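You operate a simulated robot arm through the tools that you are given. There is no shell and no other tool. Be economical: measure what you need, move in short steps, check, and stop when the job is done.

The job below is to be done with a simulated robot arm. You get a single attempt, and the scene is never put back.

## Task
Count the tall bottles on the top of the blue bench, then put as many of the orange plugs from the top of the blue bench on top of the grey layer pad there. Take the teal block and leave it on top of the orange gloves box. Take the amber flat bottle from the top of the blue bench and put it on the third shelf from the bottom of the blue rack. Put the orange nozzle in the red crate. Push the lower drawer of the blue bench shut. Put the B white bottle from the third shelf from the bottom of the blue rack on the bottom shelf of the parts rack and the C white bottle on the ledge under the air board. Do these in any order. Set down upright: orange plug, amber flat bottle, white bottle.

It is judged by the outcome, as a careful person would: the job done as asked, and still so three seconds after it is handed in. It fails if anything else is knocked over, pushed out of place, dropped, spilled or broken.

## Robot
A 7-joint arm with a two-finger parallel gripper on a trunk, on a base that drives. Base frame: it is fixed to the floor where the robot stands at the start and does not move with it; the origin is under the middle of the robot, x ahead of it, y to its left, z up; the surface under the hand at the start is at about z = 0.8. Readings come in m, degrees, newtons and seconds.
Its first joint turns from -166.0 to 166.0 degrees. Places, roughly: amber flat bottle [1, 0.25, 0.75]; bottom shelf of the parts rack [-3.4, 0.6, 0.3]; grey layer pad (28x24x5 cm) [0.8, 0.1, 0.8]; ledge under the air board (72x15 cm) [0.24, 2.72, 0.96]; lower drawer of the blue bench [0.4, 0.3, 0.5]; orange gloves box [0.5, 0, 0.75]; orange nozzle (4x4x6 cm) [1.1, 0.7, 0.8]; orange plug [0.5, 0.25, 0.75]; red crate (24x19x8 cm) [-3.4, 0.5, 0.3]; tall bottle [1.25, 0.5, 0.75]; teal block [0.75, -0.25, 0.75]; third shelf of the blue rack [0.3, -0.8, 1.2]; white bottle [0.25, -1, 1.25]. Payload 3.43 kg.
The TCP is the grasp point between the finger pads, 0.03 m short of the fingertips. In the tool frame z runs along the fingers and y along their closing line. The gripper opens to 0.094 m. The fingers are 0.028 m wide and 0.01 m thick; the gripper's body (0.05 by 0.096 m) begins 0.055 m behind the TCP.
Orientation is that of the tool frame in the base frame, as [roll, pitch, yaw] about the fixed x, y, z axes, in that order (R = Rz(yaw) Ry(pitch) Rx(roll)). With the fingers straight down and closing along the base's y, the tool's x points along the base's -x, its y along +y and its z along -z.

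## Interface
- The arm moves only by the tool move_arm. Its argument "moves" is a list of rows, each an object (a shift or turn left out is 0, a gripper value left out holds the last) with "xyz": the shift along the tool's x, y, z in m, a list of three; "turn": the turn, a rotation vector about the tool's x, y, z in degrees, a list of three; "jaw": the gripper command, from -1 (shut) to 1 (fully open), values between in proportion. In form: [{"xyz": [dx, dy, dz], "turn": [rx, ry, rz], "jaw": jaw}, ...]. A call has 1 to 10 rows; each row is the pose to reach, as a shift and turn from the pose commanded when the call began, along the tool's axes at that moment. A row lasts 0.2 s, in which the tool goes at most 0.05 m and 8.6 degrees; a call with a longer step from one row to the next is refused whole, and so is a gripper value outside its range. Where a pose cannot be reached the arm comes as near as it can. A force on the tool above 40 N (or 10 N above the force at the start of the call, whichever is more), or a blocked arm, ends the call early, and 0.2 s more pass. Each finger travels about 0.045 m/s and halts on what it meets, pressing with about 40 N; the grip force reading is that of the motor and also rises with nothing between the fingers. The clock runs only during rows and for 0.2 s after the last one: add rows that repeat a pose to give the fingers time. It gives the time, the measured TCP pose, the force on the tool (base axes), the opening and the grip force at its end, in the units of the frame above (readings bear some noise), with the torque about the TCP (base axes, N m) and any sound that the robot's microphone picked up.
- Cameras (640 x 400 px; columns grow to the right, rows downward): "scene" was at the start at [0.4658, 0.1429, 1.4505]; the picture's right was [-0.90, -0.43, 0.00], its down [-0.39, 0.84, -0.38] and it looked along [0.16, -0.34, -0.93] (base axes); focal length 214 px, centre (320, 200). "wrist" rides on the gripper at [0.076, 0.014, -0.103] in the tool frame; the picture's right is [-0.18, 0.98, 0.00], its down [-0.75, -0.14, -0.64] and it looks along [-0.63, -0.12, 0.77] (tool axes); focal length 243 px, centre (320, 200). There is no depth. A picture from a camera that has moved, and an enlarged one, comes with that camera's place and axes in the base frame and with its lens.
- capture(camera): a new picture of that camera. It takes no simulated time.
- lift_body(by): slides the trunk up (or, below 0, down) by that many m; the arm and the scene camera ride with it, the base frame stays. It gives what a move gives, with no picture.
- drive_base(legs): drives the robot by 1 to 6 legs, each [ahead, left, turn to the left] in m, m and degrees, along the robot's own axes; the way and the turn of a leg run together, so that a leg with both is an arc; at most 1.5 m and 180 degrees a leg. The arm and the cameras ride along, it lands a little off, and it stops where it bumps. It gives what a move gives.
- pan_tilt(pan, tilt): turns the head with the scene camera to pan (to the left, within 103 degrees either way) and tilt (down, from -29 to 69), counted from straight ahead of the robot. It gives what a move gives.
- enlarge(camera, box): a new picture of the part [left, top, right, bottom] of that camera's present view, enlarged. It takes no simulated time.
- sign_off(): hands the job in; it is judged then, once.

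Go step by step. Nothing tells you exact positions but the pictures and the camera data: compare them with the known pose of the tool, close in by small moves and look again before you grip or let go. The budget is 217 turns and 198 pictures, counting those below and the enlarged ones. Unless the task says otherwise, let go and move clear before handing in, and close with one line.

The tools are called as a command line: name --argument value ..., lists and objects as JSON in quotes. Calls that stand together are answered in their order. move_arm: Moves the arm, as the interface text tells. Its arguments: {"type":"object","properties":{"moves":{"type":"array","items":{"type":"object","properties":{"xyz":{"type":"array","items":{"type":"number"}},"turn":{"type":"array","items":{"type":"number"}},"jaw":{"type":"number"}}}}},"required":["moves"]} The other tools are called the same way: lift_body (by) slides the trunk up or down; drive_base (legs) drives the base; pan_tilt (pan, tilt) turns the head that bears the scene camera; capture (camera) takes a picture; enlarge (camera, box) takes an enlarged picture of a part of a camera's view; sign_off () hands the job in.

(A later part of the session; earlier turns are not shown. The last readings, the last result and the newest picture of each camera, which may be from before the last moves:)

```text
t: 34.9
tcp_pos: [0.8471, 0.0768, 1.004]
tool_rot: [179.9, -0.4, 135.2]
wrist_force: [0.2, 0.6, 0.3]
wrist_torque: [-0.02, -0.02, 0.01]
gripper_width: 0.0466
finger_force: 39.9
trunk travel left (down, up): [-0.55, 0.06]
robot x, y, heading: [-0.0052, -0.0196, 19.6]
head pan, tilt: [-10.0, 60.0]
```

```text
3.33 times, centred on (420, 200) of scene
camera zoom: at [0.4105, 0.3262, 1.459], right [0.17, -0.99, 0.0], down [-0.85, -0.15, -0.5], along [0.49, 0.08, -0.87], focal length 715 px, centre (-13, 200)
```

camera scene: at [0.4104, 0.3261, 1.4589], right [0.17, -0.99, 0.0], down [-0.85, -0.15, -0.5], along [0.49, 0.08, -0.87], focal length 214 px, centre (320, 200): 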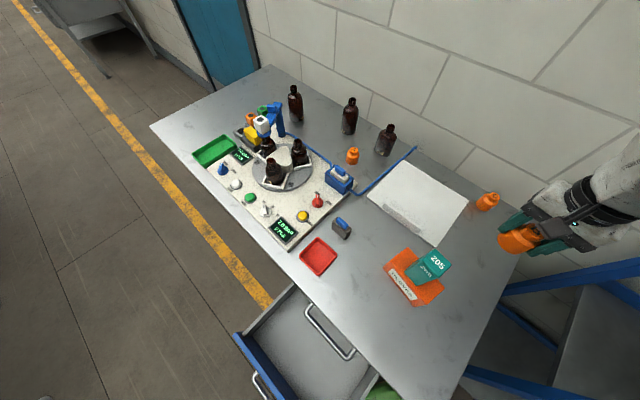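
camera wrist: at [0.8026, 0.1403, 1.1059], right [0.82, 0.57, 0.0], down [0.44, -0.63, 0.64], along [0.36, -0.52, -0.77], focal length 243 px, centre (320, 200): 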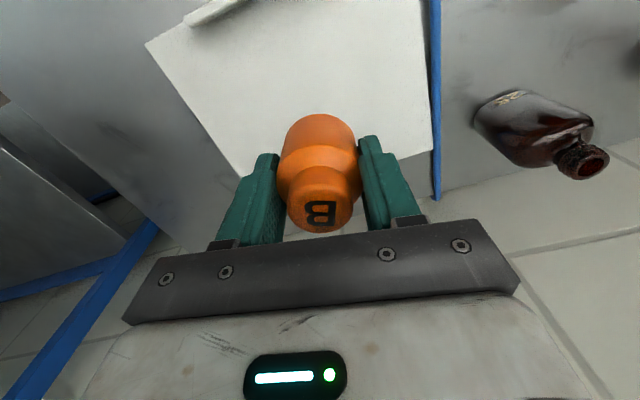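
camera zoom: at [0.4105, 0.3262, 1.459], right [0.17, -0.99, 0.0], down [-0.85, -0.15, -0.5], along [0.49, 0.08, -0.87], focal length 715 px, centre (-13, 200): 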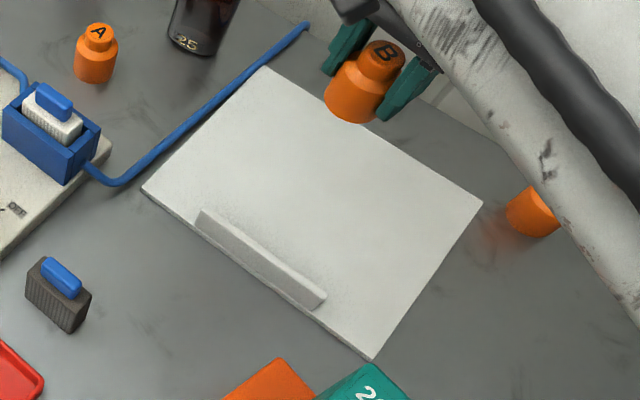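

Inside the pad, clear of the ridge. Lower gently to contact (expected TCP z≈0.855).

move_arm --moves '[{"xyz": [0, 0, 0.04]}, {"xyz": [0, 0, 0.08]}, {"xyz": [0, 0, 0.11]}, {"xyz": [0, 0, 0.13]}, {"xyz": [0, 0, 0.138]}]'

enlarge --camera "scene" --box '[380, 140, 460, 190]'

```text
t: 36.1
tcp_pos: [0.8481, 0.0788, 0.8641]
tool_rot: [179.9, -0.4, 135.2]
wrist_force: [0.0, -0.8, -0.2]
wrist_torque: [-0.01, 0.0, 0.04]
gripper_width: 0.0466
finger_force: 39.8
trunk travel left (down, up): [-0.55, 0.06]
robot x, y, heading: [-0.0066, -0.015, 19.8]
head pan, tilt: [-10.0, 60.0]
```

```text
8.00 times, centred on (420, 165) of scene
camera zoom: at [0.4106, 0.3261, 1.4589], right [0.17, -0.99, 0.0], down [-0.85, -0.15, -0.5], along [0.49, 0.08, -0.87], focal length 1716 px, centre (-480, 480)
```

zoom: 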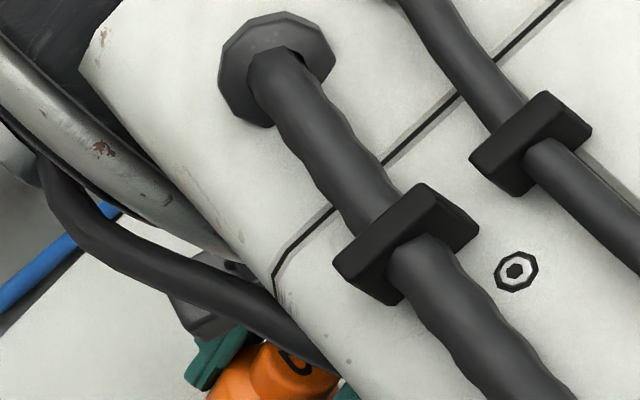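

move_arm --moves '[{"xyz": [0, 0, 0.004]}]'

move_arm --moves '[{"xyz": [0, 0, 0.003]}]'

move_arm --moves '[{"xyz": [0, 0, 0.003]}]'

```text
t: 36.5
tcp_pos: [0.8499, 0.0795, 0.8609]
tool_rot: [179.9, -0.3, 135.3]
wrist_force: [1.1, -0.2, -1.1]
wrist_torque: [-0.01, -0.02, 0.01]
gripper_width: 0.0465
finger_force: 40.0
trunk travel left (down, up): [-0.55, 0.06]
robot x, y, heading: [-0.0089, -0.0173, 19.9]
head pan, tilt: [-10.0, 60.0]
```

```text
t: 36.9
tcp_pos: [0.8481, 0.0804, 0.8563]
tool_rot: [179.9, -0.3, 135.2]
wrist_force: [0.0, 0.1, -1.4]
wrist_torque: [-0.01, 0.02, -0.03]
gripper_width: 0.0466
finger_force: 40.0
trunk travel left (down, up): [-0.55, 0.06]
robot x, y, heading: [-0.0054, -0.0139, 19.4]
head pan, tilt: [-10.0, 60.0]
```

```text
t: 37.3
tcp_pos: [0.8476, 0.0796, 0.8538]
tool_rot: [179.9, -0.3, 135.2]
wrist_force: [0.0, -0.1, -0.7]
wrist_torque: [0.0, -0.02, -0.03]
gripper_width: 0.0467
finger_force: 40.3
trunk travel left (down, up): [-0.55, 0.06]
robot x, y, heading: [-0.0023, -0.0154, 19.7]
head pan, tilt: [-10.0, 60.0]
```

move_arm --moves '[{"xyz": [0, 0, 0.003]}]'

move_arm --moves '[{"xyz": [0, 0, 0.003]}]'

```text
t: 37.7
tcp_pos: [0.8489, 0.0812, 0.8511]
tool_rot: [179.9, -0.4, 135.3]
wrist_force: [-0.6, 0.9, -0.7]
wrist_torque: [-0.01, 0.03, 0.02]
gripper_width: 0.0466
finger_force: 39.9
trunk travel left (down, up): [-0.55, 0.06]
robot x, y, heading: [-0.0009, -0.0218, 19.6]
head pan, tilt: [-10.0, 60.0]
```

```text
t: 38.1
tcp_pos: [0.8485, 0.0825, 0.8518]
tool_rot: [179.8, -0.2, 135.3]
wrist_force: [-7.3, -0.8, 24.9]
wrist_torque: [-0.09, 0.27, 0.0]
gripper_width: 0.0465
finger_force: 39.6
trunk travel left (down, up): [-0.55, 0.06]
robot x, y, heading: [-0.0037, -0.0191, 19.4]
head pan, tilt: [-10.0, 60.0]
```

Contact at z≈0.851 (pad ~9 mm). Release and rise.

move_arm --moves '[{"xyz": [0, 0, -0.001], "jaw": 0.0}, {"xyz": [0, 0, -0.001], "jaw": 0.6}, {"xyz": [0, 0, -0.001], "jaw": 0.6}, {"xyz": [0, 0, -0.001], "jaw": 0.6}, {"xyz": [0, 0, -0.03], "jaw": 0.6}, {"xyz": [0, 0, -0.07]}, {"xyz": [0, 0, -0.11]}, {"xyz": [0, 0, -0.15]}]'

capture --camera "wrist"

```text
t: 39.9
tcp_pos: [0.8489, 0.0774, 0.9967]
tool_rot: [179.9, -0.4, 135.4]
wrist_force: [0.2, -0.4, 0.4]
wrist_torque: [0.01, 0.01, 0.01]
gripper_width: 0.0751
finger_force: 0.0
trunk travel left (down, up): [-0.55, 0.06]
robot x, y, heading: [-0.0032, -0.0175, 19.8]
head pan, tilt: [-10.0, 60.0]
```

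```text
157 pictures are left
camera wrist: at [0.8048, 0.1411, 1.0996], right [0.82, 0.57, 0.0], down [0.44, -0.63, 0.64], along [0.36, -0.52, -0.77], focal length 243 px, centre (320, 200)
```

wrist: 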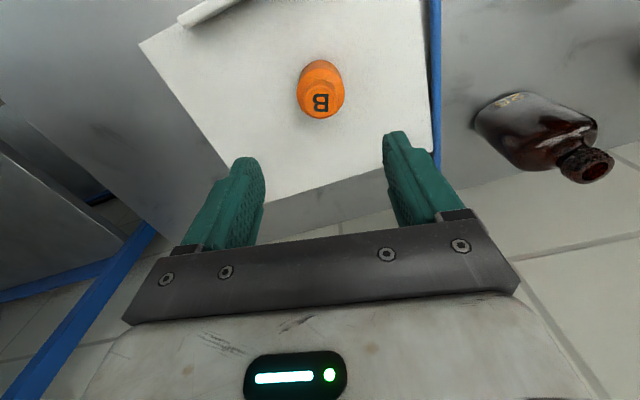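

B stands on the pad. Next plug C near (0.857,-0.175).

move_arm --moves '[{"xyz": [-0.03, -0.029, 0.0], "jaw": 0.9}, {"xyz": [-0.061, -0.058, 0.0]}, {"xyz": [-0.091, -0.087, 0.0]}, {"xyz": [-0.122, -0.116, 0.0]}, {"xyz": [-0.152, -0.145, 0.0]}, {"xyz": [-0.183, -0.174, 0.01]}]'

capture --camera "wrist"

```text
t: 41.3
tcp_pos: [0.8592, -0.1717, 0.9898]
tool_rot: [179.8, -0.4, 135.3]
wrist_force: [0.1, 0.9, 0.1]
wrist_torque: [0.0, -0.01, -0.01]
gripper_width: 0.0893
finger_force: 0.0
trunk travel left (down, up): [-0.55, 0.06]
robot x, y, heading: [-0.0065, -0.0137, 19.8]
head pan, tilt: [-10.0, 60.0]
```

```text
156 pictures are left
camera wrist: at [0.8142, -0.1093, 1.093], right [0.82, 0.57, 0.0], down [0.44, -0.63, 0.64], along [0.36, -0.52, -0.77], focal length 243 px, centre (320, 200)
```

wrist: 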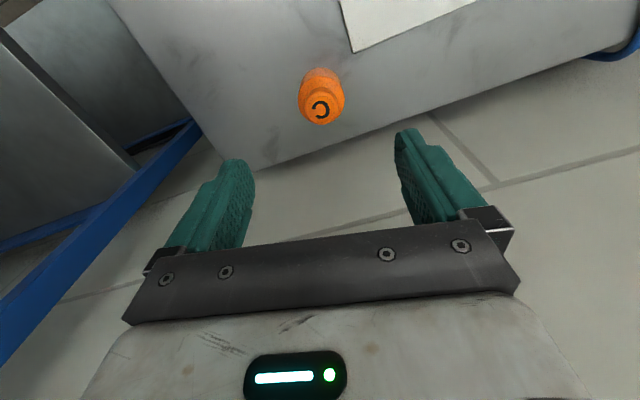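

Exactly above C. Descend and grip.

move_arm --moves '[{"xyz": [0, 0, 0.04]}, {"xyz": [0, 0, 0.08]}, {"xyz": [0, 0, 0.12]}, {"xyz": [0, 0, 0.14]}, {"xyz": [0, 0, 0.149]}, {"xyz": [0, 0, 0.149], "jaw": -1}, {"xyz": [0, 0, 0.149], "jaw": -1}, {"xyz": [0, 0, 0.149], "jaw": -1}, {"xyz": [0, 0, 0.149], "jaw": -1}, {"xyz": [0, 0, 0.149], "jaw": -1}]'

move_arm --moves '[{"xyz": [0, 0, -0.03]}, {"xyz": [0, 0, -0.07]}, {"xyz": [0, 0, -0.11]}, {"xyz": [0, 0, -0.15]}]'

capture --camera "wrist"

```text
t: 43.5
tcp_pos: [0.8573, -0.1725, 0.8377]
tool_rot: [180.0, -0.2, 135.4]
wrist_force: [-0.3, 0.1, 0.5]
wrist_torque: [0.0, 0.02, 0.04]
gripper_width: 0.0489
finger_force: 40.1
trunk travel left (down, up): [-0.55, 0.06]
robot x, y, heading: [-0.0027, -0.0152, 19.7]
head pan, tilt: [-10.0, 60.0]
```

```text
t: 44.5
tcp_pos: [0.8552, -0.1728, 0.9882]
tool_rot: [179.9, -0.4, 135.3]
wrist_force: [-0.1, 0.2, -1.1]
wrist_torque: [0.02, 0.0, -0.02]
gripper_width: 0.0493
finger_force: 39.4
trunk travel left (down, up): [-0.55, 0.06]
robot x, y, heading: [-0.0056, -0.0201, 19.5]
head pan, tilt: [-10.0, 60.0]
```

```text
155 pictures are left
camera wrist: at [0.8113, -0.1093, 1.0911], right [0.82, 0.57, 0.0], down [0.44, -0.63, 0.64], along [0.36, -0.52, -0.77], focal length 243 px, centre (320, 200)
```

wrist: 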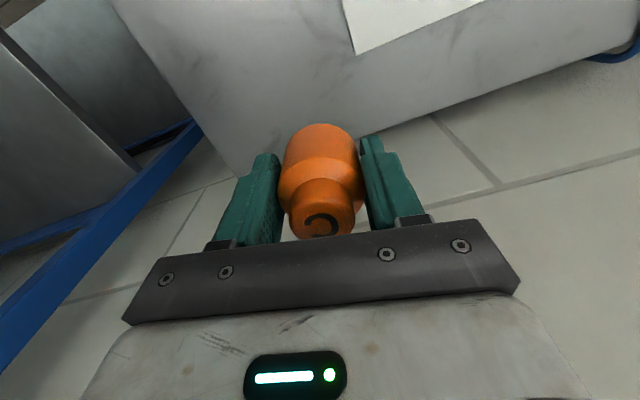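

Carry C to pad spot (0.80,-0.025) and lower near contact.

move_arm --moves '[{"xyz": [0.036, 0.016, 0.0]}, {"xyz": [0.072, 0.032, 0.0]}, {"xyz": [0.108, 0.049, 0.0]}, {"xyz": [0.144, 0.065, 0.0]}, {"xyz": [0.144, 0.065, 0.03]}, {"xyz": [0.144, 0.065, 0.07]}, {"xyz": [0.144, 0.065, 0.11]}, {"xyz": [0.144, 0.065, 0.13]}]'

capture --camera "wrist"

```text
t: 46.3
tcp_pos: [0.7989, -0.0225, 0.8582]
tool_rot: [179.9, -0.4, 135.3]
wrist_force: [0.2, 0.2, -0.7]
wrist_torque: [-0.02, 0.01, -0.04]
gripper_width: 0.0489
finger_force: 39.6
trunk travel left (down, up): [-0.55, 0.06]
robot x, y, heading: [-0.0042, -0.0178, 19.6]
head pan, tilt: [-10.0, 60.0]
```

```text
154 pictures are left
camera wrist: at [0.7536, 0.0411, 0.9609], right [0.82, 0.57, 0.0], down [0.44, -0.63, 0.64], along [0.36, -0.52, -0.77], focal length 243 px, centre (320, 200)
```

wrist: 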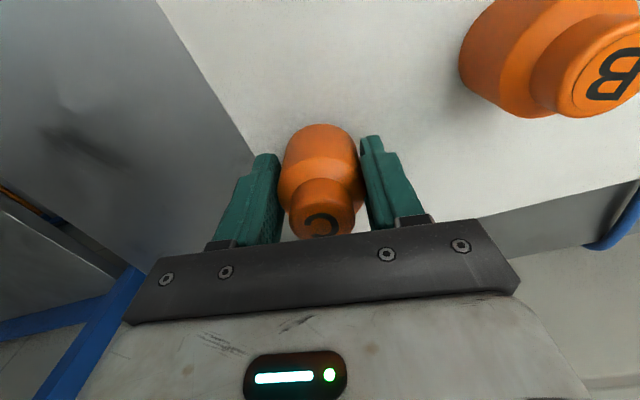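

move_arm --moves '[{"xyz": [0, 0, 0.007]}]'

move_arm --moves '[{"xyz": [0, 0, 0.003]}]'

move_arm --moves '[{"xyz": [0, 0, 0.002]}]'

```text
t: 46.7
tcp_pos: [0.7997, -0.0226, 0.852]
tool_rot: [179.8, -0.2, 135.2]
wrist_force: [0.1, 0.4, -1.0]
wrist_torque: [0.01, 0.03, 0.0]
gripper_width: 0.0488
finger_force: 40.0
trunk travel left (down, up): [-0.55, 0.06]
robot x, y, heading: [-0.0039, -0.0174, 19.7]
head pan, tilt: [-10.0, 60.0]
```

```text
t: 47.1
tcp_pos: [0.7998, -0.0231, 0.8487]
tool_rot: [179.9, -0.3, 135.2]
wrist_force: [-0.1, 1.1, -0.6]
wrist_torque: [0.04, -0.04, -0.02]
gripper_width: 0.0491
finger_force: 39.7
trunk travel left (down, up): [-0.55, 0.06]
robot x, y, heading: [-0.0059, -0.0166, 19.6]
head pan, tilt: [-10.0, 60.0]
```

```text
t: 47.5
tcp_pos: [0.7999, -0.0236, 0.848]
tool_rot: [179.8, -0.3, 135.3]
wrist_force: [-0.9, -0.6, 3.1]
wrist_torque: [0.03, 0.02, 0.02]
gripper_width: 0.0487
finger_force: 39.7
trunk travel left (down, up): [-0.55, 0.06]
robot x, y, heading: [-0.0043, -0.0148, 19.6]
head pan, tilt: [-10.0, 60.0]
```

Just touching. Release and rise.

move_arm --moves '[{"jaw": 0.0}, {"jaw": 0.5}, {"jaw": 0.5}, {"jaw": 0.5}, {"xyz": [0, 0, -0.03], "jaw": 0.5}, {"xyz": [0, 0, -0.07]}, {"xyz": [0, 0, -0.11]}, {"xyz": [0, 0, -0.15]}]'

capture --camera "wrist"

```text
t: 49.3
tcp_pos: [0.7996, -0.024, 0.9985]
tool_rot: [179.9, -0.4, 135.2]
wrist_force: [-0.1, -0.7, 0.4]
wrist_torque: [0.01, 0.01, -0.01]
gripper_width: 0.0707
finger_force: 0.0
trunk travel left (down, up): [-0.55, 0.06]
robot x, y, heading: [-0.0025, -0.019, 19.4]
head pan, tilt: [-10.0, 60.0]
```

```text
153 pictures are left
camera wrist: at [0.7545, 0.0386, 1.1021], right [0.82, 0.57, 0.0], down [0.44, -0.63, 0.64], along [0.36, -0.52, -0.77], focal length 243 px, centre (320, 200)
```

wrist: 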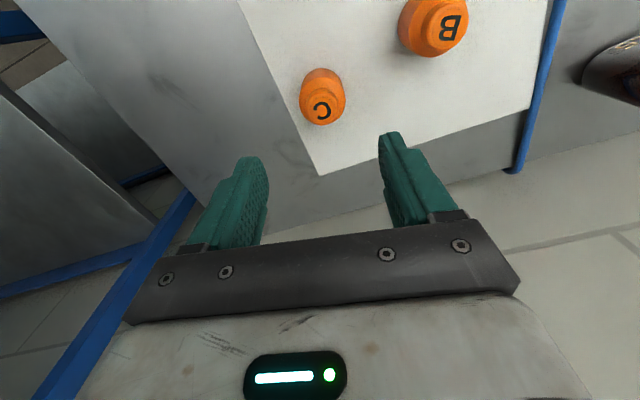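

Both plugs are on the pad. I now see the bench is rotated (front edge runs along ~55°), so I'll close the drawer next: raise the arm, back off, and go round to face the drawer front (heading about -34°).

move_arm --moves '[{"xyz": [0.01, 0, -0.05]}, {"xyz": [0.02, 0, -0.1]}, {"xyz": [0.03, 0, -0.15], "jaw": -1}, {"xyz": [0.03, 0, -0.18], "jaw": -1}]'

drive_base --legs '[[-0.418, 0.167, 0], [0.455, 0.836, 0], [0, 0, -54]]'

pan_tilt --pan -10 --tilt 60

capture --camera "scene"

```text
refused: row 1 steps farther than a row can; nothing moved
```

```text
t: 59.0
tcp_pos: [0.1503, 0.289, 0.9991]
tool_rot: [179.9, -0.1, 81.0]
wrist_force: [-0.1, -0.1, 0.0]
wrist_torque: [-0.01, 0.0, -0.03]
gripper_width: 0.0704
finger_force: 0.1
trunk travel left (down, up): [-0.55, 0.06]
robot x, y, heading: [-0.313, 0.9409, -34.7]
head pan, tilt: [-10.0, 60.0]
```

```text
t: 59.6
tcp_pos: [0.1496, 0.2872, 0.9981]
tool_rot: [179.9, -0.3, 81.0]
wrist_force: [-0.2, -0.1, -0.8]
wrist_torque: [-0.01, 0.0, 0.02]
gripper_width: 0.0705
finger_force: 0.1
trunk travel left (down, up): [-0.55, 0.06]
robot x, y, heading: [-0.3149, 0.9426, -34.6]
head pan, tilt: [-10.0, 60.0]
```

```text
152 pictures are left
camera scene: at [0.2071, 0.8074, 1.4589], right [-0.7, -0.71, 0.0], down [-0.62, 0.61, -0.5], along [0.36, -0.35, -0.87], focal length 214 px, centre (320, 200)
```

scene: 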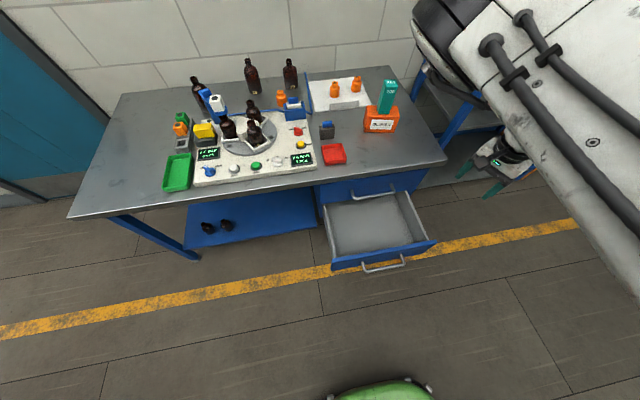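

I'm facing the bench with the drawer ahead-right; nothing was disturbed. Now bring the closed gripper back in front of the drawer with tool yaw squared to it.

move_arm --moves '[{"xyz": [0.02, -0.016, 0], "turn": [0, 0, -8], "jaw": -1}, {"xyz": [0.04, -0.032, 0], "turn": [0, 0, -16]}, {"xyz": [0.06, -0.048, 0], "turn": [0, 0, -24]}, {"xyz": [0.08, -0.064, 0], "turn": [0, 0, -32]}, {"xyz": [0.1, -0.08, 0], "turn": [0, 0, -40]}, {"xyz": [0.12, -0.096, 0], "turn": [0, 0, -48]}, {"xyz": [0.14, -0.112, 0], "turn": [0, 0, -56]}, {"xyz": [0.157, -0.128, 0], "turn": [0, 0, -64]}]'

```text
t: 61.5
tcp_pos: [0.0491, 0.4618, 1.0012]
tool_rot: [179.7, 0.1, 145.2]
wrist_force: [-0.6, 0.6, 0.4]
wrist_torque: [0.01, 0.03, -0.01]
gripper_width: 0.0
finger_force: 32.6
trunk travel left (down, up): [-0.55, 0.06]
robot x, y, heading: [-0.3109, 0.9441, -34.8]
head pan, tilt: [-10.0, 60.0]
```

lift_body --by -0.5

capture --camera "scene"

capture --camera "wrist"

```text
refused: -0.5 is not a number from -0.4 to 0.4
```

```text
151 pictures are left
camera scene: at [0.2071, 0.8074, 1.459], right [-0.7, -0.71, 0.0], down [-0.62, 0.61, -0.5], along [0.36, -0.35, -0.87], focal length 214 px, centre (320, 200)
```

scene: 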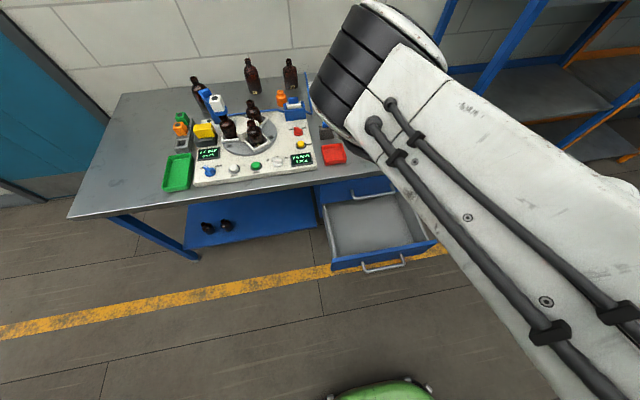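

```text
150 pictures are left
camera wrist: at [-0.0068, 0.5174, 1.1029], right [0.71, 0.7, 0.01], down [0.54, -0.55, 0.64], along [0.45, -0.45, -0.77], focal length 243 px, centre (320, 200)
```

wrist: 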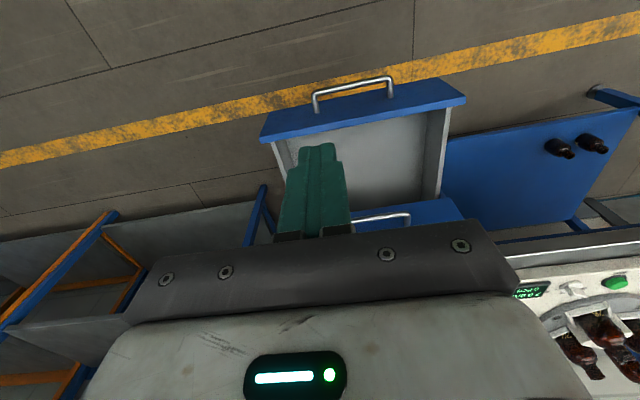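

The elbow currently overhangs the bench, so lowering here would hit it. I back the base off 0.33 m and then extend the arm instead.

drive_base --legs '[[-0.33, 0, 0]]'

move_arm --moves '[{"xyz": [-0.04, 0, 0]}, {"xyz": [-0.08, 0, 0]}, {"xyz": [-0.12, 0, 0]}, {"xyz": [-0.16, 0, 0]}, {"xyz": [-0.2, 0, 0]}, {"xyz": [-0.24, 0, 0]}, {"xyz": [-0.27, 0, 0]}]'

capture --camera "scene"

capture --camera "wrist"

```text
t: 63.6
tcp_pos: [-0.2294, 0.6497, 0.9987]
tool_rot: [179.6, -0.2, 144.7]
wrist_force: [0.6, -0.1, 0.3]
wrist_torque: [0.02, 0.01, 0.0]
gripper_width: 0.0
finger_force: 32.8
trunk travel left (down, up): [-0.55, 0.06]
robot x, y, heading: [-0.5904, 1.1354, -34.9]
head pan, tilt: [-10.0, 60.0]
```

```text
t: 65.2
tcp_pos: [-0.0067, 0.4955, 1.0019]
tool_rot: [179.8, -0.1, 144.7]
wrist_force: [0.4, 0.3, -0.4]
wrist_torque: [0.0, -0.01, -0.03]
gripper_width: 0.0
finger_force: 33.1
trunk travel left (down, up): [-0.55, 0.06]
robot x, y, heading: [-0.5903, 1.1344, -34.9]
head pan, tilt: [-10.0, 60.0]
```

```text
149 pictures are left
camera scene: at [-0.0687, 0.9944, 1.4589], right [-0.71, -0.71, 0.0], down [-0.61, 0.61, -0.5], along [0.35, -0.35, -0.87], focal length 214 px, centre (320, 200)
```

scene: 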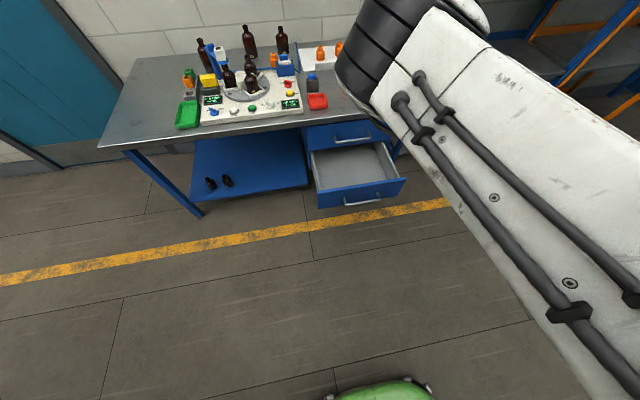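

```text
148 pictures are left
camera wrist: at [-0.0617, 0.5508, 1.1042], right [0.72, 0.7, 0.01], down [0.53, -0.55, 0.64], along [0.45, -0.46, -0.77], focal length 243 px, centre (320, 200)
```

wrist: 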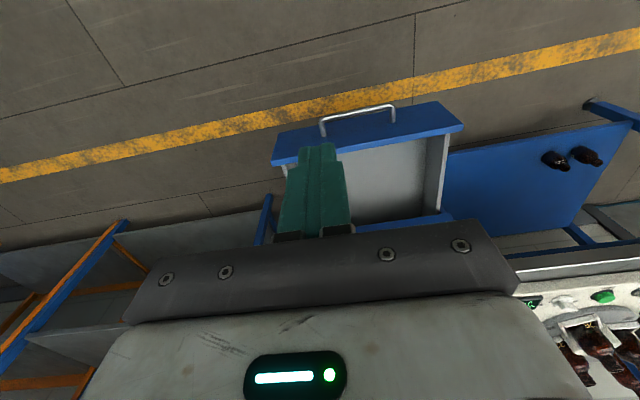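

The closed fingers are ~0.15 m in front of the drawer handle. Lower the trunk 0.4 m.

lift_body --by -0.4

capture --camera "wrist"

capture --camera "scene"

```text
t: 69.1
tcp_pos: [-0.0073, 0.4959, 0.6024]
tool_rot: [179.7, 0.0, 144.7]
wrist_force: [0.1, 0.0, -0.1]
wrist_torque: [0.0, 0.04, -0.01]
gripper_width: 0.0
finger_force: 33.1
trunk travel left (down, up): [-0.15, 0.46]
robot x, y, heading: [-0.5899, 1.137, -34.8]
head pan, tilt: [-10.0, 60.0]
```

```text
147 pictures are left
camera wrist: at [-0.0621, 0.551, 0.7041], right [0.72, 0.7, 0.01], down [0.53, -0.55, 0.64], along [0.45, -0.46, -0.77], focal length 243 px, centre (320, 200)
```

wrist: 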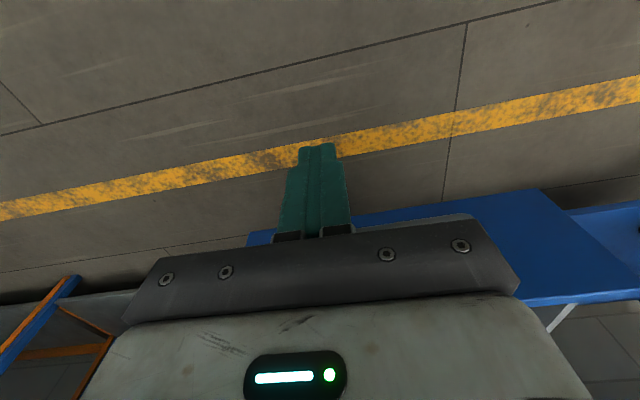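

```text
146 pictures are left
camera scene: at [-0.0688, 0.9944, 1.059], right [-0.71, -0.71, 0.0], down [-0.61, 0.61, -0.5], along [0.35, -0.35, -0.87], focal length 214 px, centre (320, 200)
```

scene: 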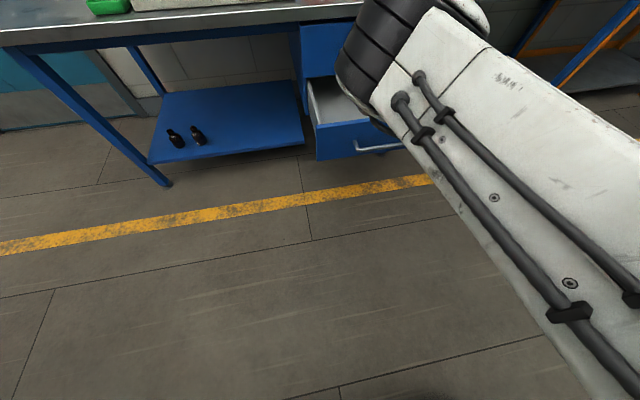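

The drawer front spans z≈0.41–0.58. To keep the elbow clear of the bench I rotate the tool to point forward (horizontal) before pushing.

move_arm --moves '[{"turn": [0, -8.5, 0]}, {"turn": [0, -17, 0]}, {"turn": [0, -25.5, 0]}, {"turn": [0, -34, 0]}, {"turn": [0, -42.5, 0]}, {"turn": [0, -51, 0]}, {"turn": [0, -59.5, 0]}, {"turn": [0, -68, 0]}, {"turn": [0, -76.5, 0]}, {"turn": [0, -85, 0]}]'

capture --camera "scene"

capture --camera "wrist"

```text
t: 71.3
tcp_pos: [-0.0784, 0.4221, 0.667]
tool_rot: [174.1, 82.9, 142.6]
wrist_force: [0.4, -1.0, 0.3]
wrist_torque: [-0.02, 0.01, -0.05]
gripper_width: 0.0
finger_force: 33.2
out of reach, approached as far as the arm can: row 7, 8, 9, 10
trunk travel left (down, up): [-0.15, 0.46]
robot x, y, heading: [-0.5878, 1.1357, -34.7]
head pan, tilt: [-10.0, 60.0]
```

```text
145 pictures are left
camera scene: at [-0.0686, 0.9948, 1.059], right [-0.7, -0.71, 0.0], down [-0.61, 0.61, -0.5], along [0.35, -0.35, -0.87], focal length 214 px, centre (320, 200)
```

scene: 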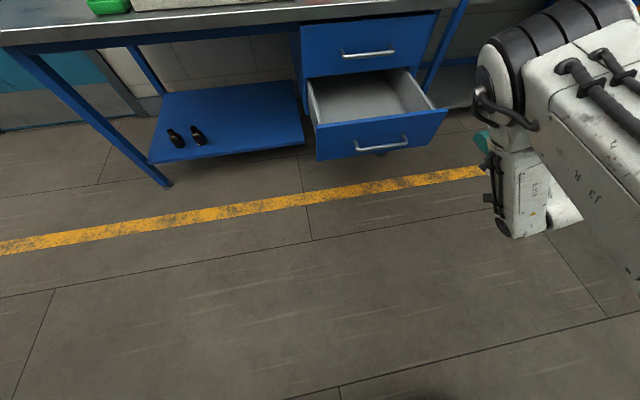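

```text
144 pictures are left
camera wrist: at [-0.1667, 0.4927, 0.6043], right [0.53, 0.82, 0.2], down [-0.54, 0.16, 0.83], along [0.65, -0.55, 0.53], focal length 243 px, centre (320, 200)
```

wrist: 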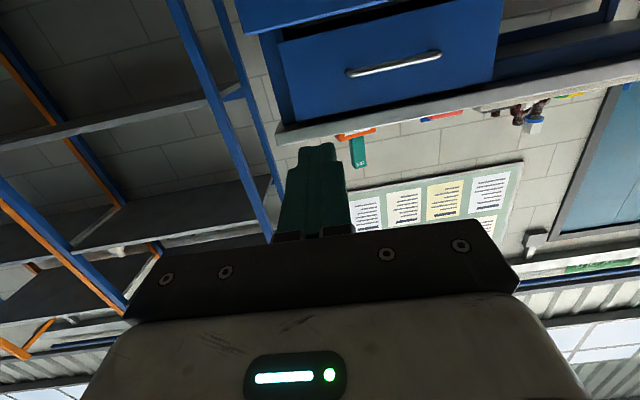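

The arm is now clear to the right, pointing forward. Lower the trunk 0.15 m to bring the tip to z≈0.52 and shift slightly left.

lift_body --by -0.15

drive_base --legs '[[0.05, 0.03, 0]]'

capture --camera "scene"

capture --camera "wrist"

```text
t: 73.0
tcp_pos: [-0.0796, 0.4219, 0.5165]
tool_rot: [174.1, 82.7, 142.6]
wrist_force: [-0.2, 0.4, 1.3]
wrist_torque: [0.02, 0.01, -0.03]
gripper_width: 0.0002
finger_force: 33.0
trunk travel left (down, up): [0.0, 0.61]
robot x, y, heading: [-0.5924, 1.1359, -34.7]
head pan, tilt: [-10.0, 60.0]
```

```text
t: 74.0
tcp_pos: [-0.0223, 0.4172, 0.517]
tool_rot: [174.1, 82.7, 142.5]
wrist_force: [0.6, 0.7, -0.2]
wrist_torque: [-0.01, -0.02, -0.02]
gripper_width: 0.0
finger_force: 33.5
trunk travel left (down, up): [0.0, 0.61]
robot x, y, heading: [-0.5296, 1.1315, -34.8]
head pan, tilt: [-10.0, 60.0]
```

```text
143 pictures are left
camera scene: at [-0.0118, 0.9902, 0.9089], right [-0.71, -0.71, 0.0], down [-0.61, 0.61, -0.5], along [0.35, -0.35, -0.87], focal length 214 px, centre (320, 200)
```

scene: 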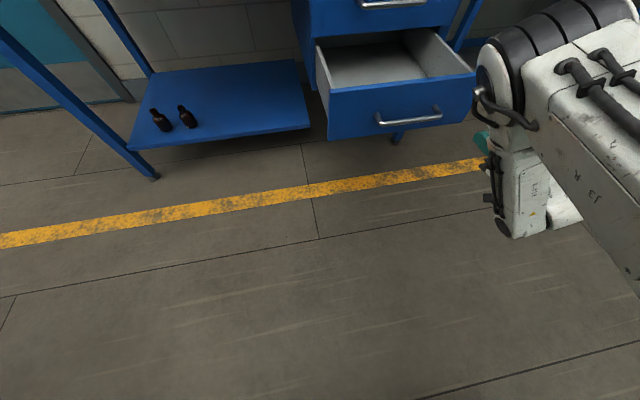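

```text
142 pictures are left
camera wrist: at [-0.1102, 0.4884, 0.4541], right [0.53, 0.82, 0.2], down [-0.54, 0.15, 0.83], along [0.65, -0.55, 0.53], focal length 243 px, centre (320, 200)
```

wrist: 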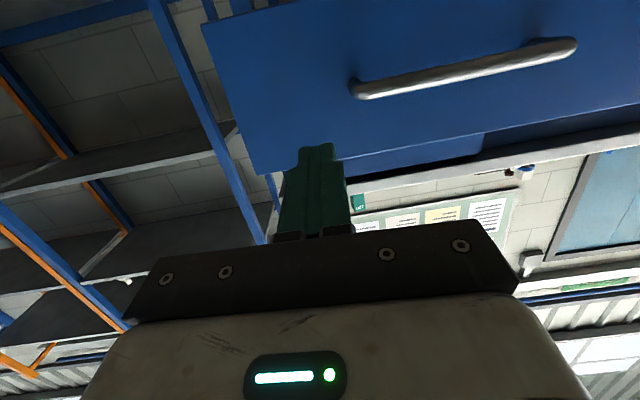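

Before pushing I check how far forward the elbow stands relative to the fingertips.

pan_tilt --pan -55 --tilt 50

capture --camera "scene"

```text
t: 75.1
tcp_pos: [-0.0213, 0.4172, 0.5159]
tool_rot: [174.1, 82.6, 142.4]
wrist_force: [0.0, -0.4, 0.4]
wrist_torque: [0.02, 0.02, 0.01]
gripper_width: 0.0
finger_force: 32.7
trunk travel left (down, up): [0.0, 0.61]
robot x, y, heading: [-0.5294, 1.1291, -34.8]
head pan, tilt: [-55.0, 50.0]
```

```text
141 pictures are left
camera scene: at [-0.0588, 0.9602, 0.9215], right [-1.0, 0.0, 0.0], down [0.0, 0.77, -0.64], along [0.0, -0.64, -0.77], focal length 214 px, centre (320, 200)
```

scene: 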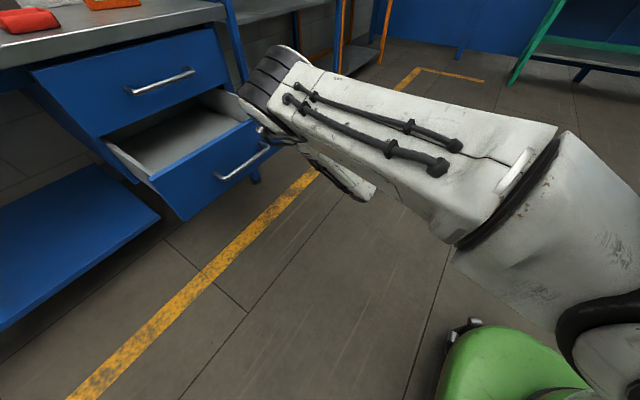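

The elbow leads slightly, so I straighten the arm: extend the tool forward 0.11 m (not yet touching) and look again.

move_arm --moves '[{"xyz": [0, 0, 0.03]}, {"xyz": [0, 0, 0.06]}, {"xyz": [0, 0, 0.09]}, {"xyz": [0, 0, 0.11]}]'

capture --camera "scene"

```text
t: 76.1
tcp_pos: [0.0563, 0.349, 0.5141]
tool_rot: [173.7, 82.0, 142.8]
wrist_force: [0.4, 0.5, 0.4]
wrist_torque: [-0.02, 0.0, 0.01]
gripper_width: 0.0001
finger_force: 33.0
out of reach, approached as far as the arm can: row 1, 2, 3, 4
trunk travel left (down, up): [0.0, 0.61]
robot x, y, heading: [-0.5322, 1.1297, -35.2]
head pan, tilt: [-55.0, 50.0]
```

```text
140 pictures are left
camera scene: at [-0.0589, 0.9602, 0.9215], right [-1.0, 0.0, 0.0], down [0.0, 0.77, -0.64], along [0.0, -0.64, -0.77], focal length 214 px, centre (320, 200)
```

scene: 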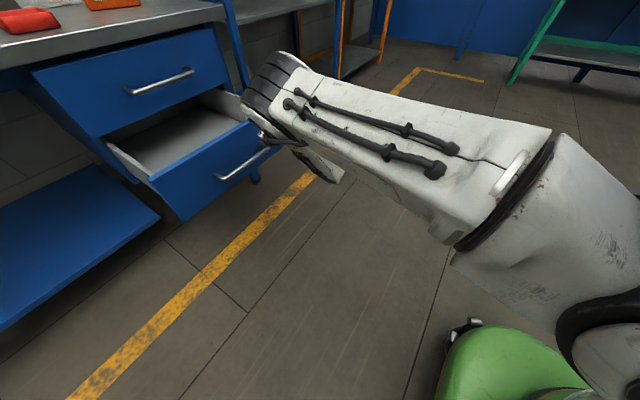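

Extension works. Continue pushing with the arm, drifting slightly left.

move_arm --moves '[{"xyz": [0, 0.01, 0.03]}, {"xyz": [0, 0.015, 0.06]}, {"xyz": [0, 0.02, 0.09]}, {"xyz": [0, 0.02, 0.12]}, {"xyz": [0, 0.02, 0.15]}]'

capture --camera "scene"

```text
t: 77.3
tcp_pos: [0.189, 0.2646, 0.4985]
tool_rot: [173.5, 82.1, 142.8]
wrist_force: [-0.2, 0.1, 0.7]
wrist_torque: [0.01, 0.08, 0.01]
gripper_width: 0.0003
finger_force: 33.3
out of reach, approached as far as the arm can: row 1, 2, 3, 4, 5
trunk travel left (down, up): [0.0, 0.61]
robot x, y, heading: [-0.534, 1.1284, -34.8]
head pan, tilt: [-55.0, 50.0]
```

```text
139 pictures are left
camera scene: at [-0.0588, 0.9602, 0.9216], right [-1.0, 0.0, 0.0], down [0.0, 0.77, -0.64], along [0.0, -0.64, -0.77], focal length 214 px, centre (320, 200)
```

scene: 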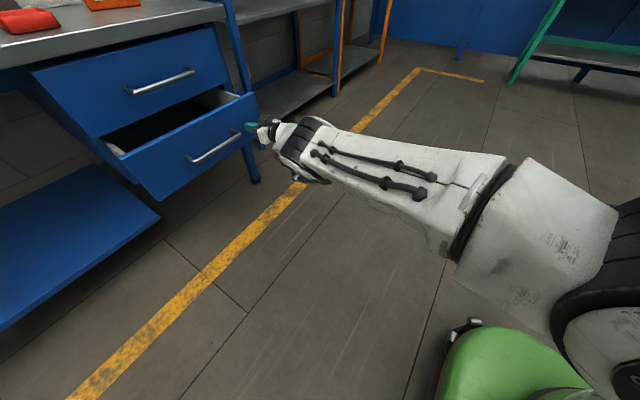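

The arm straightened and the drawer is half shut. Push the rest by driving forward.

drive_base --legs '[[0.11, 0, 0]]'

capture --camera "scene"

```text
t: 78.5
tcp_pos: [0.2814, 0.2019, 0.4983]
tool_rot: [173.6, 82.1, 143.0]
wrist_force: [0.5, -0.9, 0.4]
wrist_torque: [-0.02, 0.01, 0.01]
gripper_width: 0.0002
finger_force: 32.6
trunk travel left (down, up): [0.0, 0.61]
robot x, y, heading: [-0.4406, 1.0701, -34.9]
head pan, tilt: [-55.0, 50.0]
```

```text
138 pictures are left
camera scene: at [0.0323, 0.8976, 0.9215], right [-1.0, 0.0, 0.0], down [0.0, 0.77, -0.64], along [0.0, -0.64, -0.77], focal length 214 px, centre (320, 200)
```

scene: 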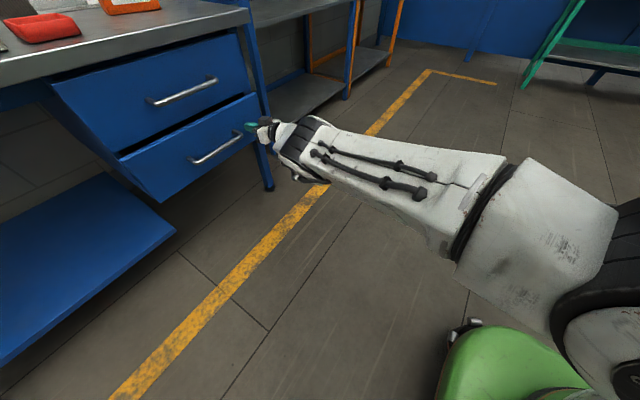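

drive_base --legs '[[0.03, 0, 0]]'

enlarge --camera "scene" --box '[40, 20, 340, 208]'

```text
t: 79.3
tcp_pos: [0.3059, 0.1865, 0.4995]
tool_rot: [173.6, 82.0, 142.9]
wrist_force: [-0.2, -0.5, 0.6]
wrist_torque: [0.03, 0.02, 0.02]
gripper_width: 0.0
finger_force: 33.4
trunk travel left (down, up): [0.0, 0.61]
robot x, y, heading: [-0.418, 1.0519, -34.9]
head pan, tilt: [-55.0, 50.0]
```

```text
2.13 times, centred on (190, 114) of scene
camera zoom: at [0.0575, 0.8802, 0.9215], right [-1.0, 0.0, 0.0], down [0.0, 0.77, -0.64], along [0.0, -0.64, -0.77], focal length 456 px, centre (597, 383)
```

zoom: 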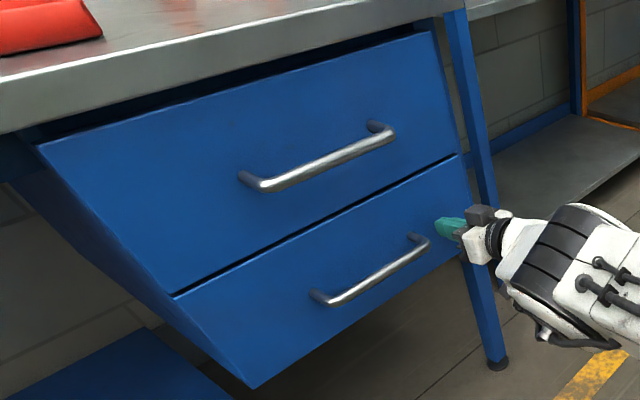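

Looks flush; one gentle press to confirm it's against its stop.

move_arm --moves '[{"xyz": [0, 0, 0.01]}, {"xyz": [0, 0, 0.02]}]'

enlarge --camera "scene" --box '[40, 20, 340, 208]'

```text
t: 79.8
tcp_pos: [0.3145, 0.1797, 0.4946]
tool_rot: [172.9, 82.2, 142.3]
wrist_force: [-7.1, 6.1, 0.3]
wrist_torque: [-0.07, -0.06, 0.0]
gripper_width: 0.0001
finger_force: 32.6
trunk travel left (down, up): [0.0, 0.61]
robot x, y, heading: [-0.4189, 1.0502, -34.7]
head pan, tilt: [-55.0, 50.0]
stopped in row 2: the force on the tool passed its limit at 68 N (the readings are from after the stop); the commanded pose is now the measured one
```

```text
2.13 times, centred on (190, 114) of scene
camera zoom: at [0.0572, 0.8804, 0.9215], right [-1.0, 0.0, 0.0], down [0.0, 0.77, -0.64], along [0.0, -0.64, -0.77], focal length 456 px, centre (597, 383)
```

zoom: 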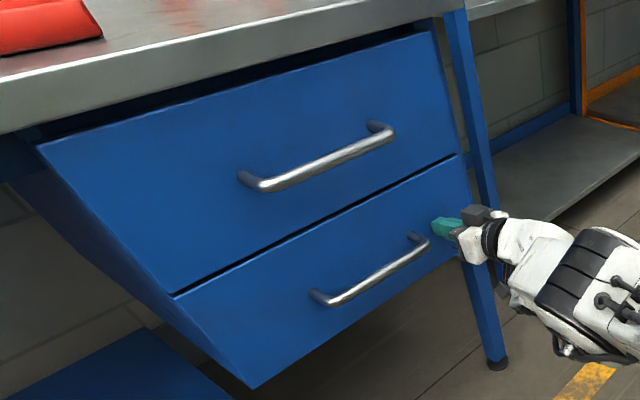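

The drawer is firmly shut. Back off, raise the trunk, and look at the blue rack.

drive_base --legs '[[-0.4, 0, 0]]'

lift_body --by 0.4

lift_body --by 0.2

pan_tilt --pan -10 --tilt 20

capture --camera "scene"

```text
t: 82.3
tcp_pos: [-0.0078, 0.4085, 0.496]
tool_rot: [173.0, 82.3, 142.9]
wrist_force: [0.7, 0.6, -0.8]
wrist_torque: [0.0, -0.01, -0.02]
gripper_width: 0.0006
finger_force: 32.8
trunk travel left (down, up): [0.0, 0.61]
robot x, y, heading: [-0.7436, 1.2769, -34.5]
head pan, tilt: [-55.0, 50.0]
```

```text
t: 86.1
tcp_pos: [-0.0085, 0.4096, 0.8955]
tool_rot: [173.1, 82.3, 142.9]
wrist_force: [1.1, -0.7, 0.5]
wrist_torque: [0.02, 0.0, -0.02]
gripper_width: 0.0
finger_force: 32.8
trunk travel left (down, up): [-0.4, 0.21]
robot x, y, heading: [-0.7444, 1.2774, -34.4]
head pan, tilt: [-55.0, 50.0]
```

```text
t: 88.3
tcp_pos: [-0.008, 0.4076, 1.0951]
tool_rot: [173.0, 82.2, 143.0]
wrist_force: [0.0, -0.2, -0.1]
wrist_torque: [0.0, -0.01, -0.02]
gripper_width: 0.0001
finger_force: 33.1
trunk travel left (down, up): [-0.6, 0.01]
robot x, y, heading: [-0.7442, 1.2777, -34.7]
head pan, tilt: [-55.0, 50.0]
```

```text
t: 89.4
tcp_pos: [-0.0079, 0.4088, 1.0954]
tool_rot: [173.0, 82.2, 142.9]
wrist_force: [-0.5, -0.5, 0.2]
wrist_torque: [-0.01, 0.01, 0.02]
gripper_width: 0.0
finger_force: 33.0
trunk travel left (down, up): [-0.6, 0.01]
robot x, y, heading: [-0.7432, 1.2824, -34.7]
head pan, tilt: [-10.0, 20.0]
```

```text
135 pictures are left
camera scene: at [-0.2029, 1.1197, 1.567], right [-0.7, -0.71, 0.0], down [-0.24, 0.24, -0.94], along [0.67, -0.66, -0.34], focal length 214 px, centre (320, 200)
```

scene: 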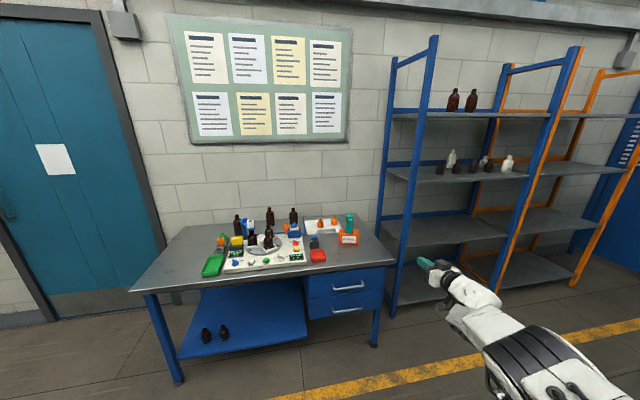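

enlarge --camera "scene" --box '[370, 80, 570, 205]'

enlarge --camera "scene" --box '[420, 140, 530, 190]'

enlarge --camera "scene" --box '[190, 190, 370, 290]'

```text
3.20 times, centred on (470, 142) of scene
camera zoom: at [-0.2029, 1.1197, 1.567], right [-0.7, -0.71, 0.0], down [-0.24, 0.24, -0.94], along [0.67, -0.66, -0.34], focal length 686 px, centre (-160, 384)
```

zoom: 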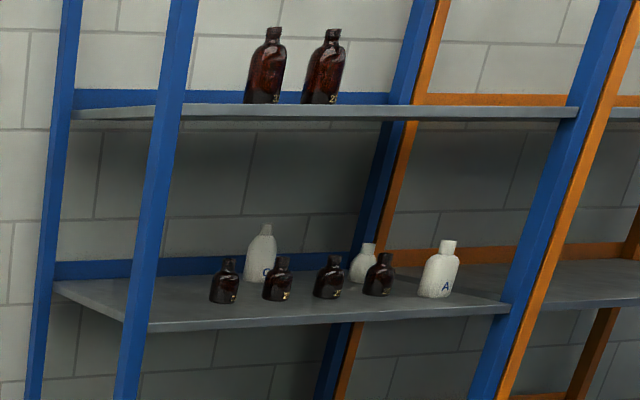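

```text
5.82 times, centred on (475, 165) of scene
camera zoom: at [-0.2029, 1.1197, 1.567], right [-0.7, -0.71, 0.0], down [-0.24, 0.24, -0.94], along [0.67, -0.66, -0.34], focal length 1248 px, centre (-582, 404)
```

zoom: 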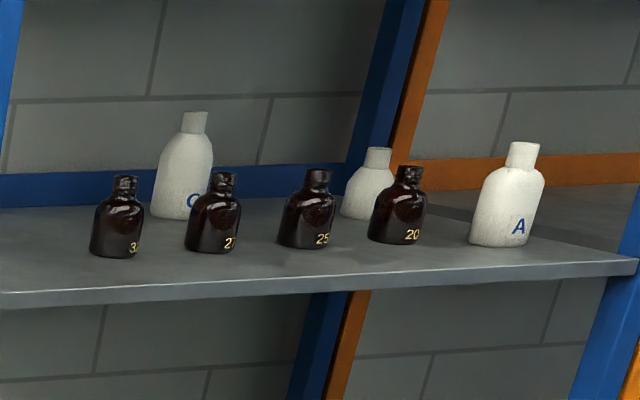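

```text
3.56 times, centred on (280, 240) of scene
camera zoom: at [-0.2029, 1.1197, 1.567], right [-0.7, -0.71, 0.0], down [-0.24, 0.24, -0.94], along [0.67, -0.66, -0.34], focal length 763 px, centre (462, 58)
```

zoom: 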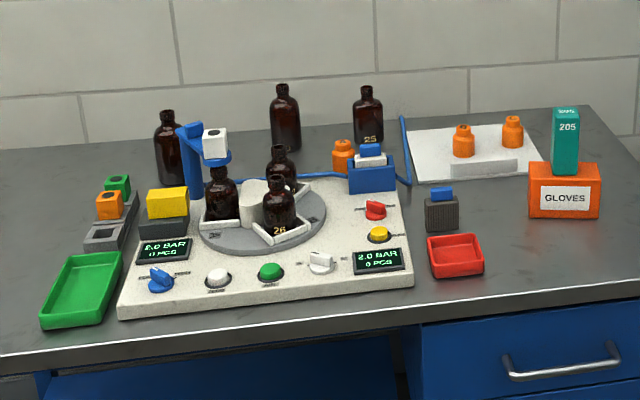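

The rack's third shelf (z≈1.20) holds white bottles C and (behind amber 20) presumably B at the back, A at the right front, with four small amber bottles in front. To reach over those I need the wrist camera above the gripper, so I try to roll the tool by 180° in free space.

move_arm --moves '[{"turn": [0, 0, 8.5]}, {"turn": [0, 0, 17]}, {"turn": [0, 0, 25.5]}, {"turn": [0, 0, 34]}, {"turn": [0, 0, 42.5]}, {"turn": [0, 0, 51]}, {"turn": [0, 0, 59.5]}, {"turn": [0, 0, 68]}, {"turn": [0, 0, 76.5]}, {"turn": [0, 0, 85]}]'

```text
t: 91.6
tcp_pos: [-0.0065, 0.4086, 1.0957]
tool_rot: [97.6, 3.9, 60.5]
wrist_force: [0.0, 0.3, 0.1]
wrist_torque: [-0.03, 0.0, 0.02]
gripper_width: 0.0
finger_force: 33.0
trunk travel left (down, up): [-0.6, 0.01]
robot x, y, heading: [-0.7415, 1.2746, -34.3]
head pan, tilt: [-10.0, 20.0]
```

move_arm --moves '[{"turn": [0, 0, 8.5]}, {"turn": [0, 0, 17]}, {"turn": [0, 0, 25.5]}, {"turn": [0, 0, 34]}, {"turn": [0, 0, 42.5]}, {"turn": [0, 0, 51]}, {"turn": [0, 0, 59.5]}, {"turn": [0, 0, 68]}, {"turn": [0, 0, 76.5]}, {"turn": [0, 0, 85]}]'

capture --camera "wrist"

capture --camera "scene"

```text
t: 93.8
tcp_pos: [-0.0072, 0.4124, 1.095]
tool_rot: [99.9, -40.4, 53.2]
wrist_force: [-0.5, 0.6, 0.5]
wrist_torque: [-0.02, -0.03, 0.0]
gripper_width: 0.0
finger_force: 33.4
out of reach, approached as far as the arm can: row 6, 7, 8, 9, 10
trunk travel left (down, up): [-0.6, 0.01]
robot x, y, heading: [-0.7428, 1.2767, -34.3]
head pan, tilt: [-10.0, 20.0]
```

```text
131 pictures are left
camera wrist: at [-0.0656, 0.5013, 1.1684], right [-0.33, -0.72, 0.62], down [-0.86, -0.05, -0.51], along [0.4, -0.7, -0.6], focal length 243 px, centre (320, 200)
```

wrist: 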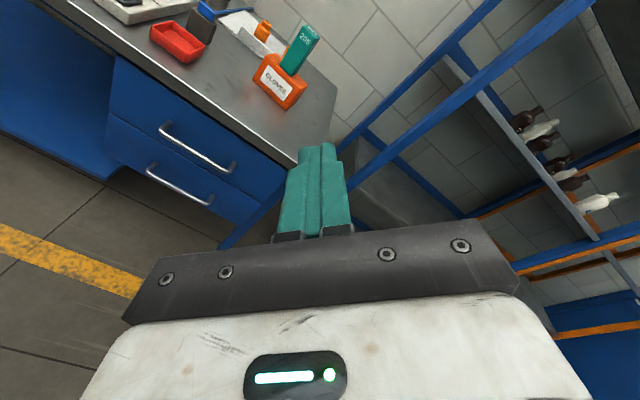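

```text
130 pictures are left
camera scene: at [-0.2028, 1.1198, 1.5671], right [-0.7, -0.71, 0.0], down [-0.24, 0.24, -0.94], along [0.67, -0.66, -0.34], focal length 214 px, centre (320, 200)
```

scene: 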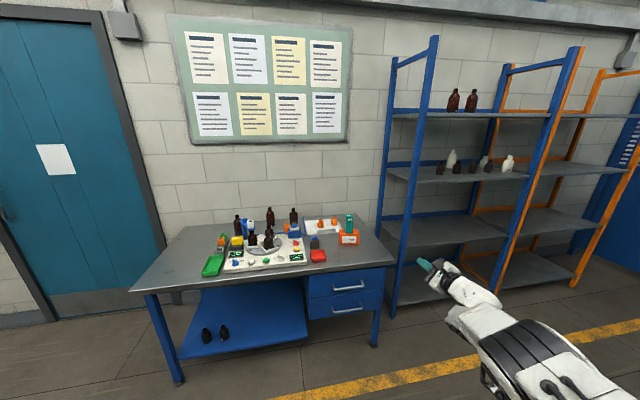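

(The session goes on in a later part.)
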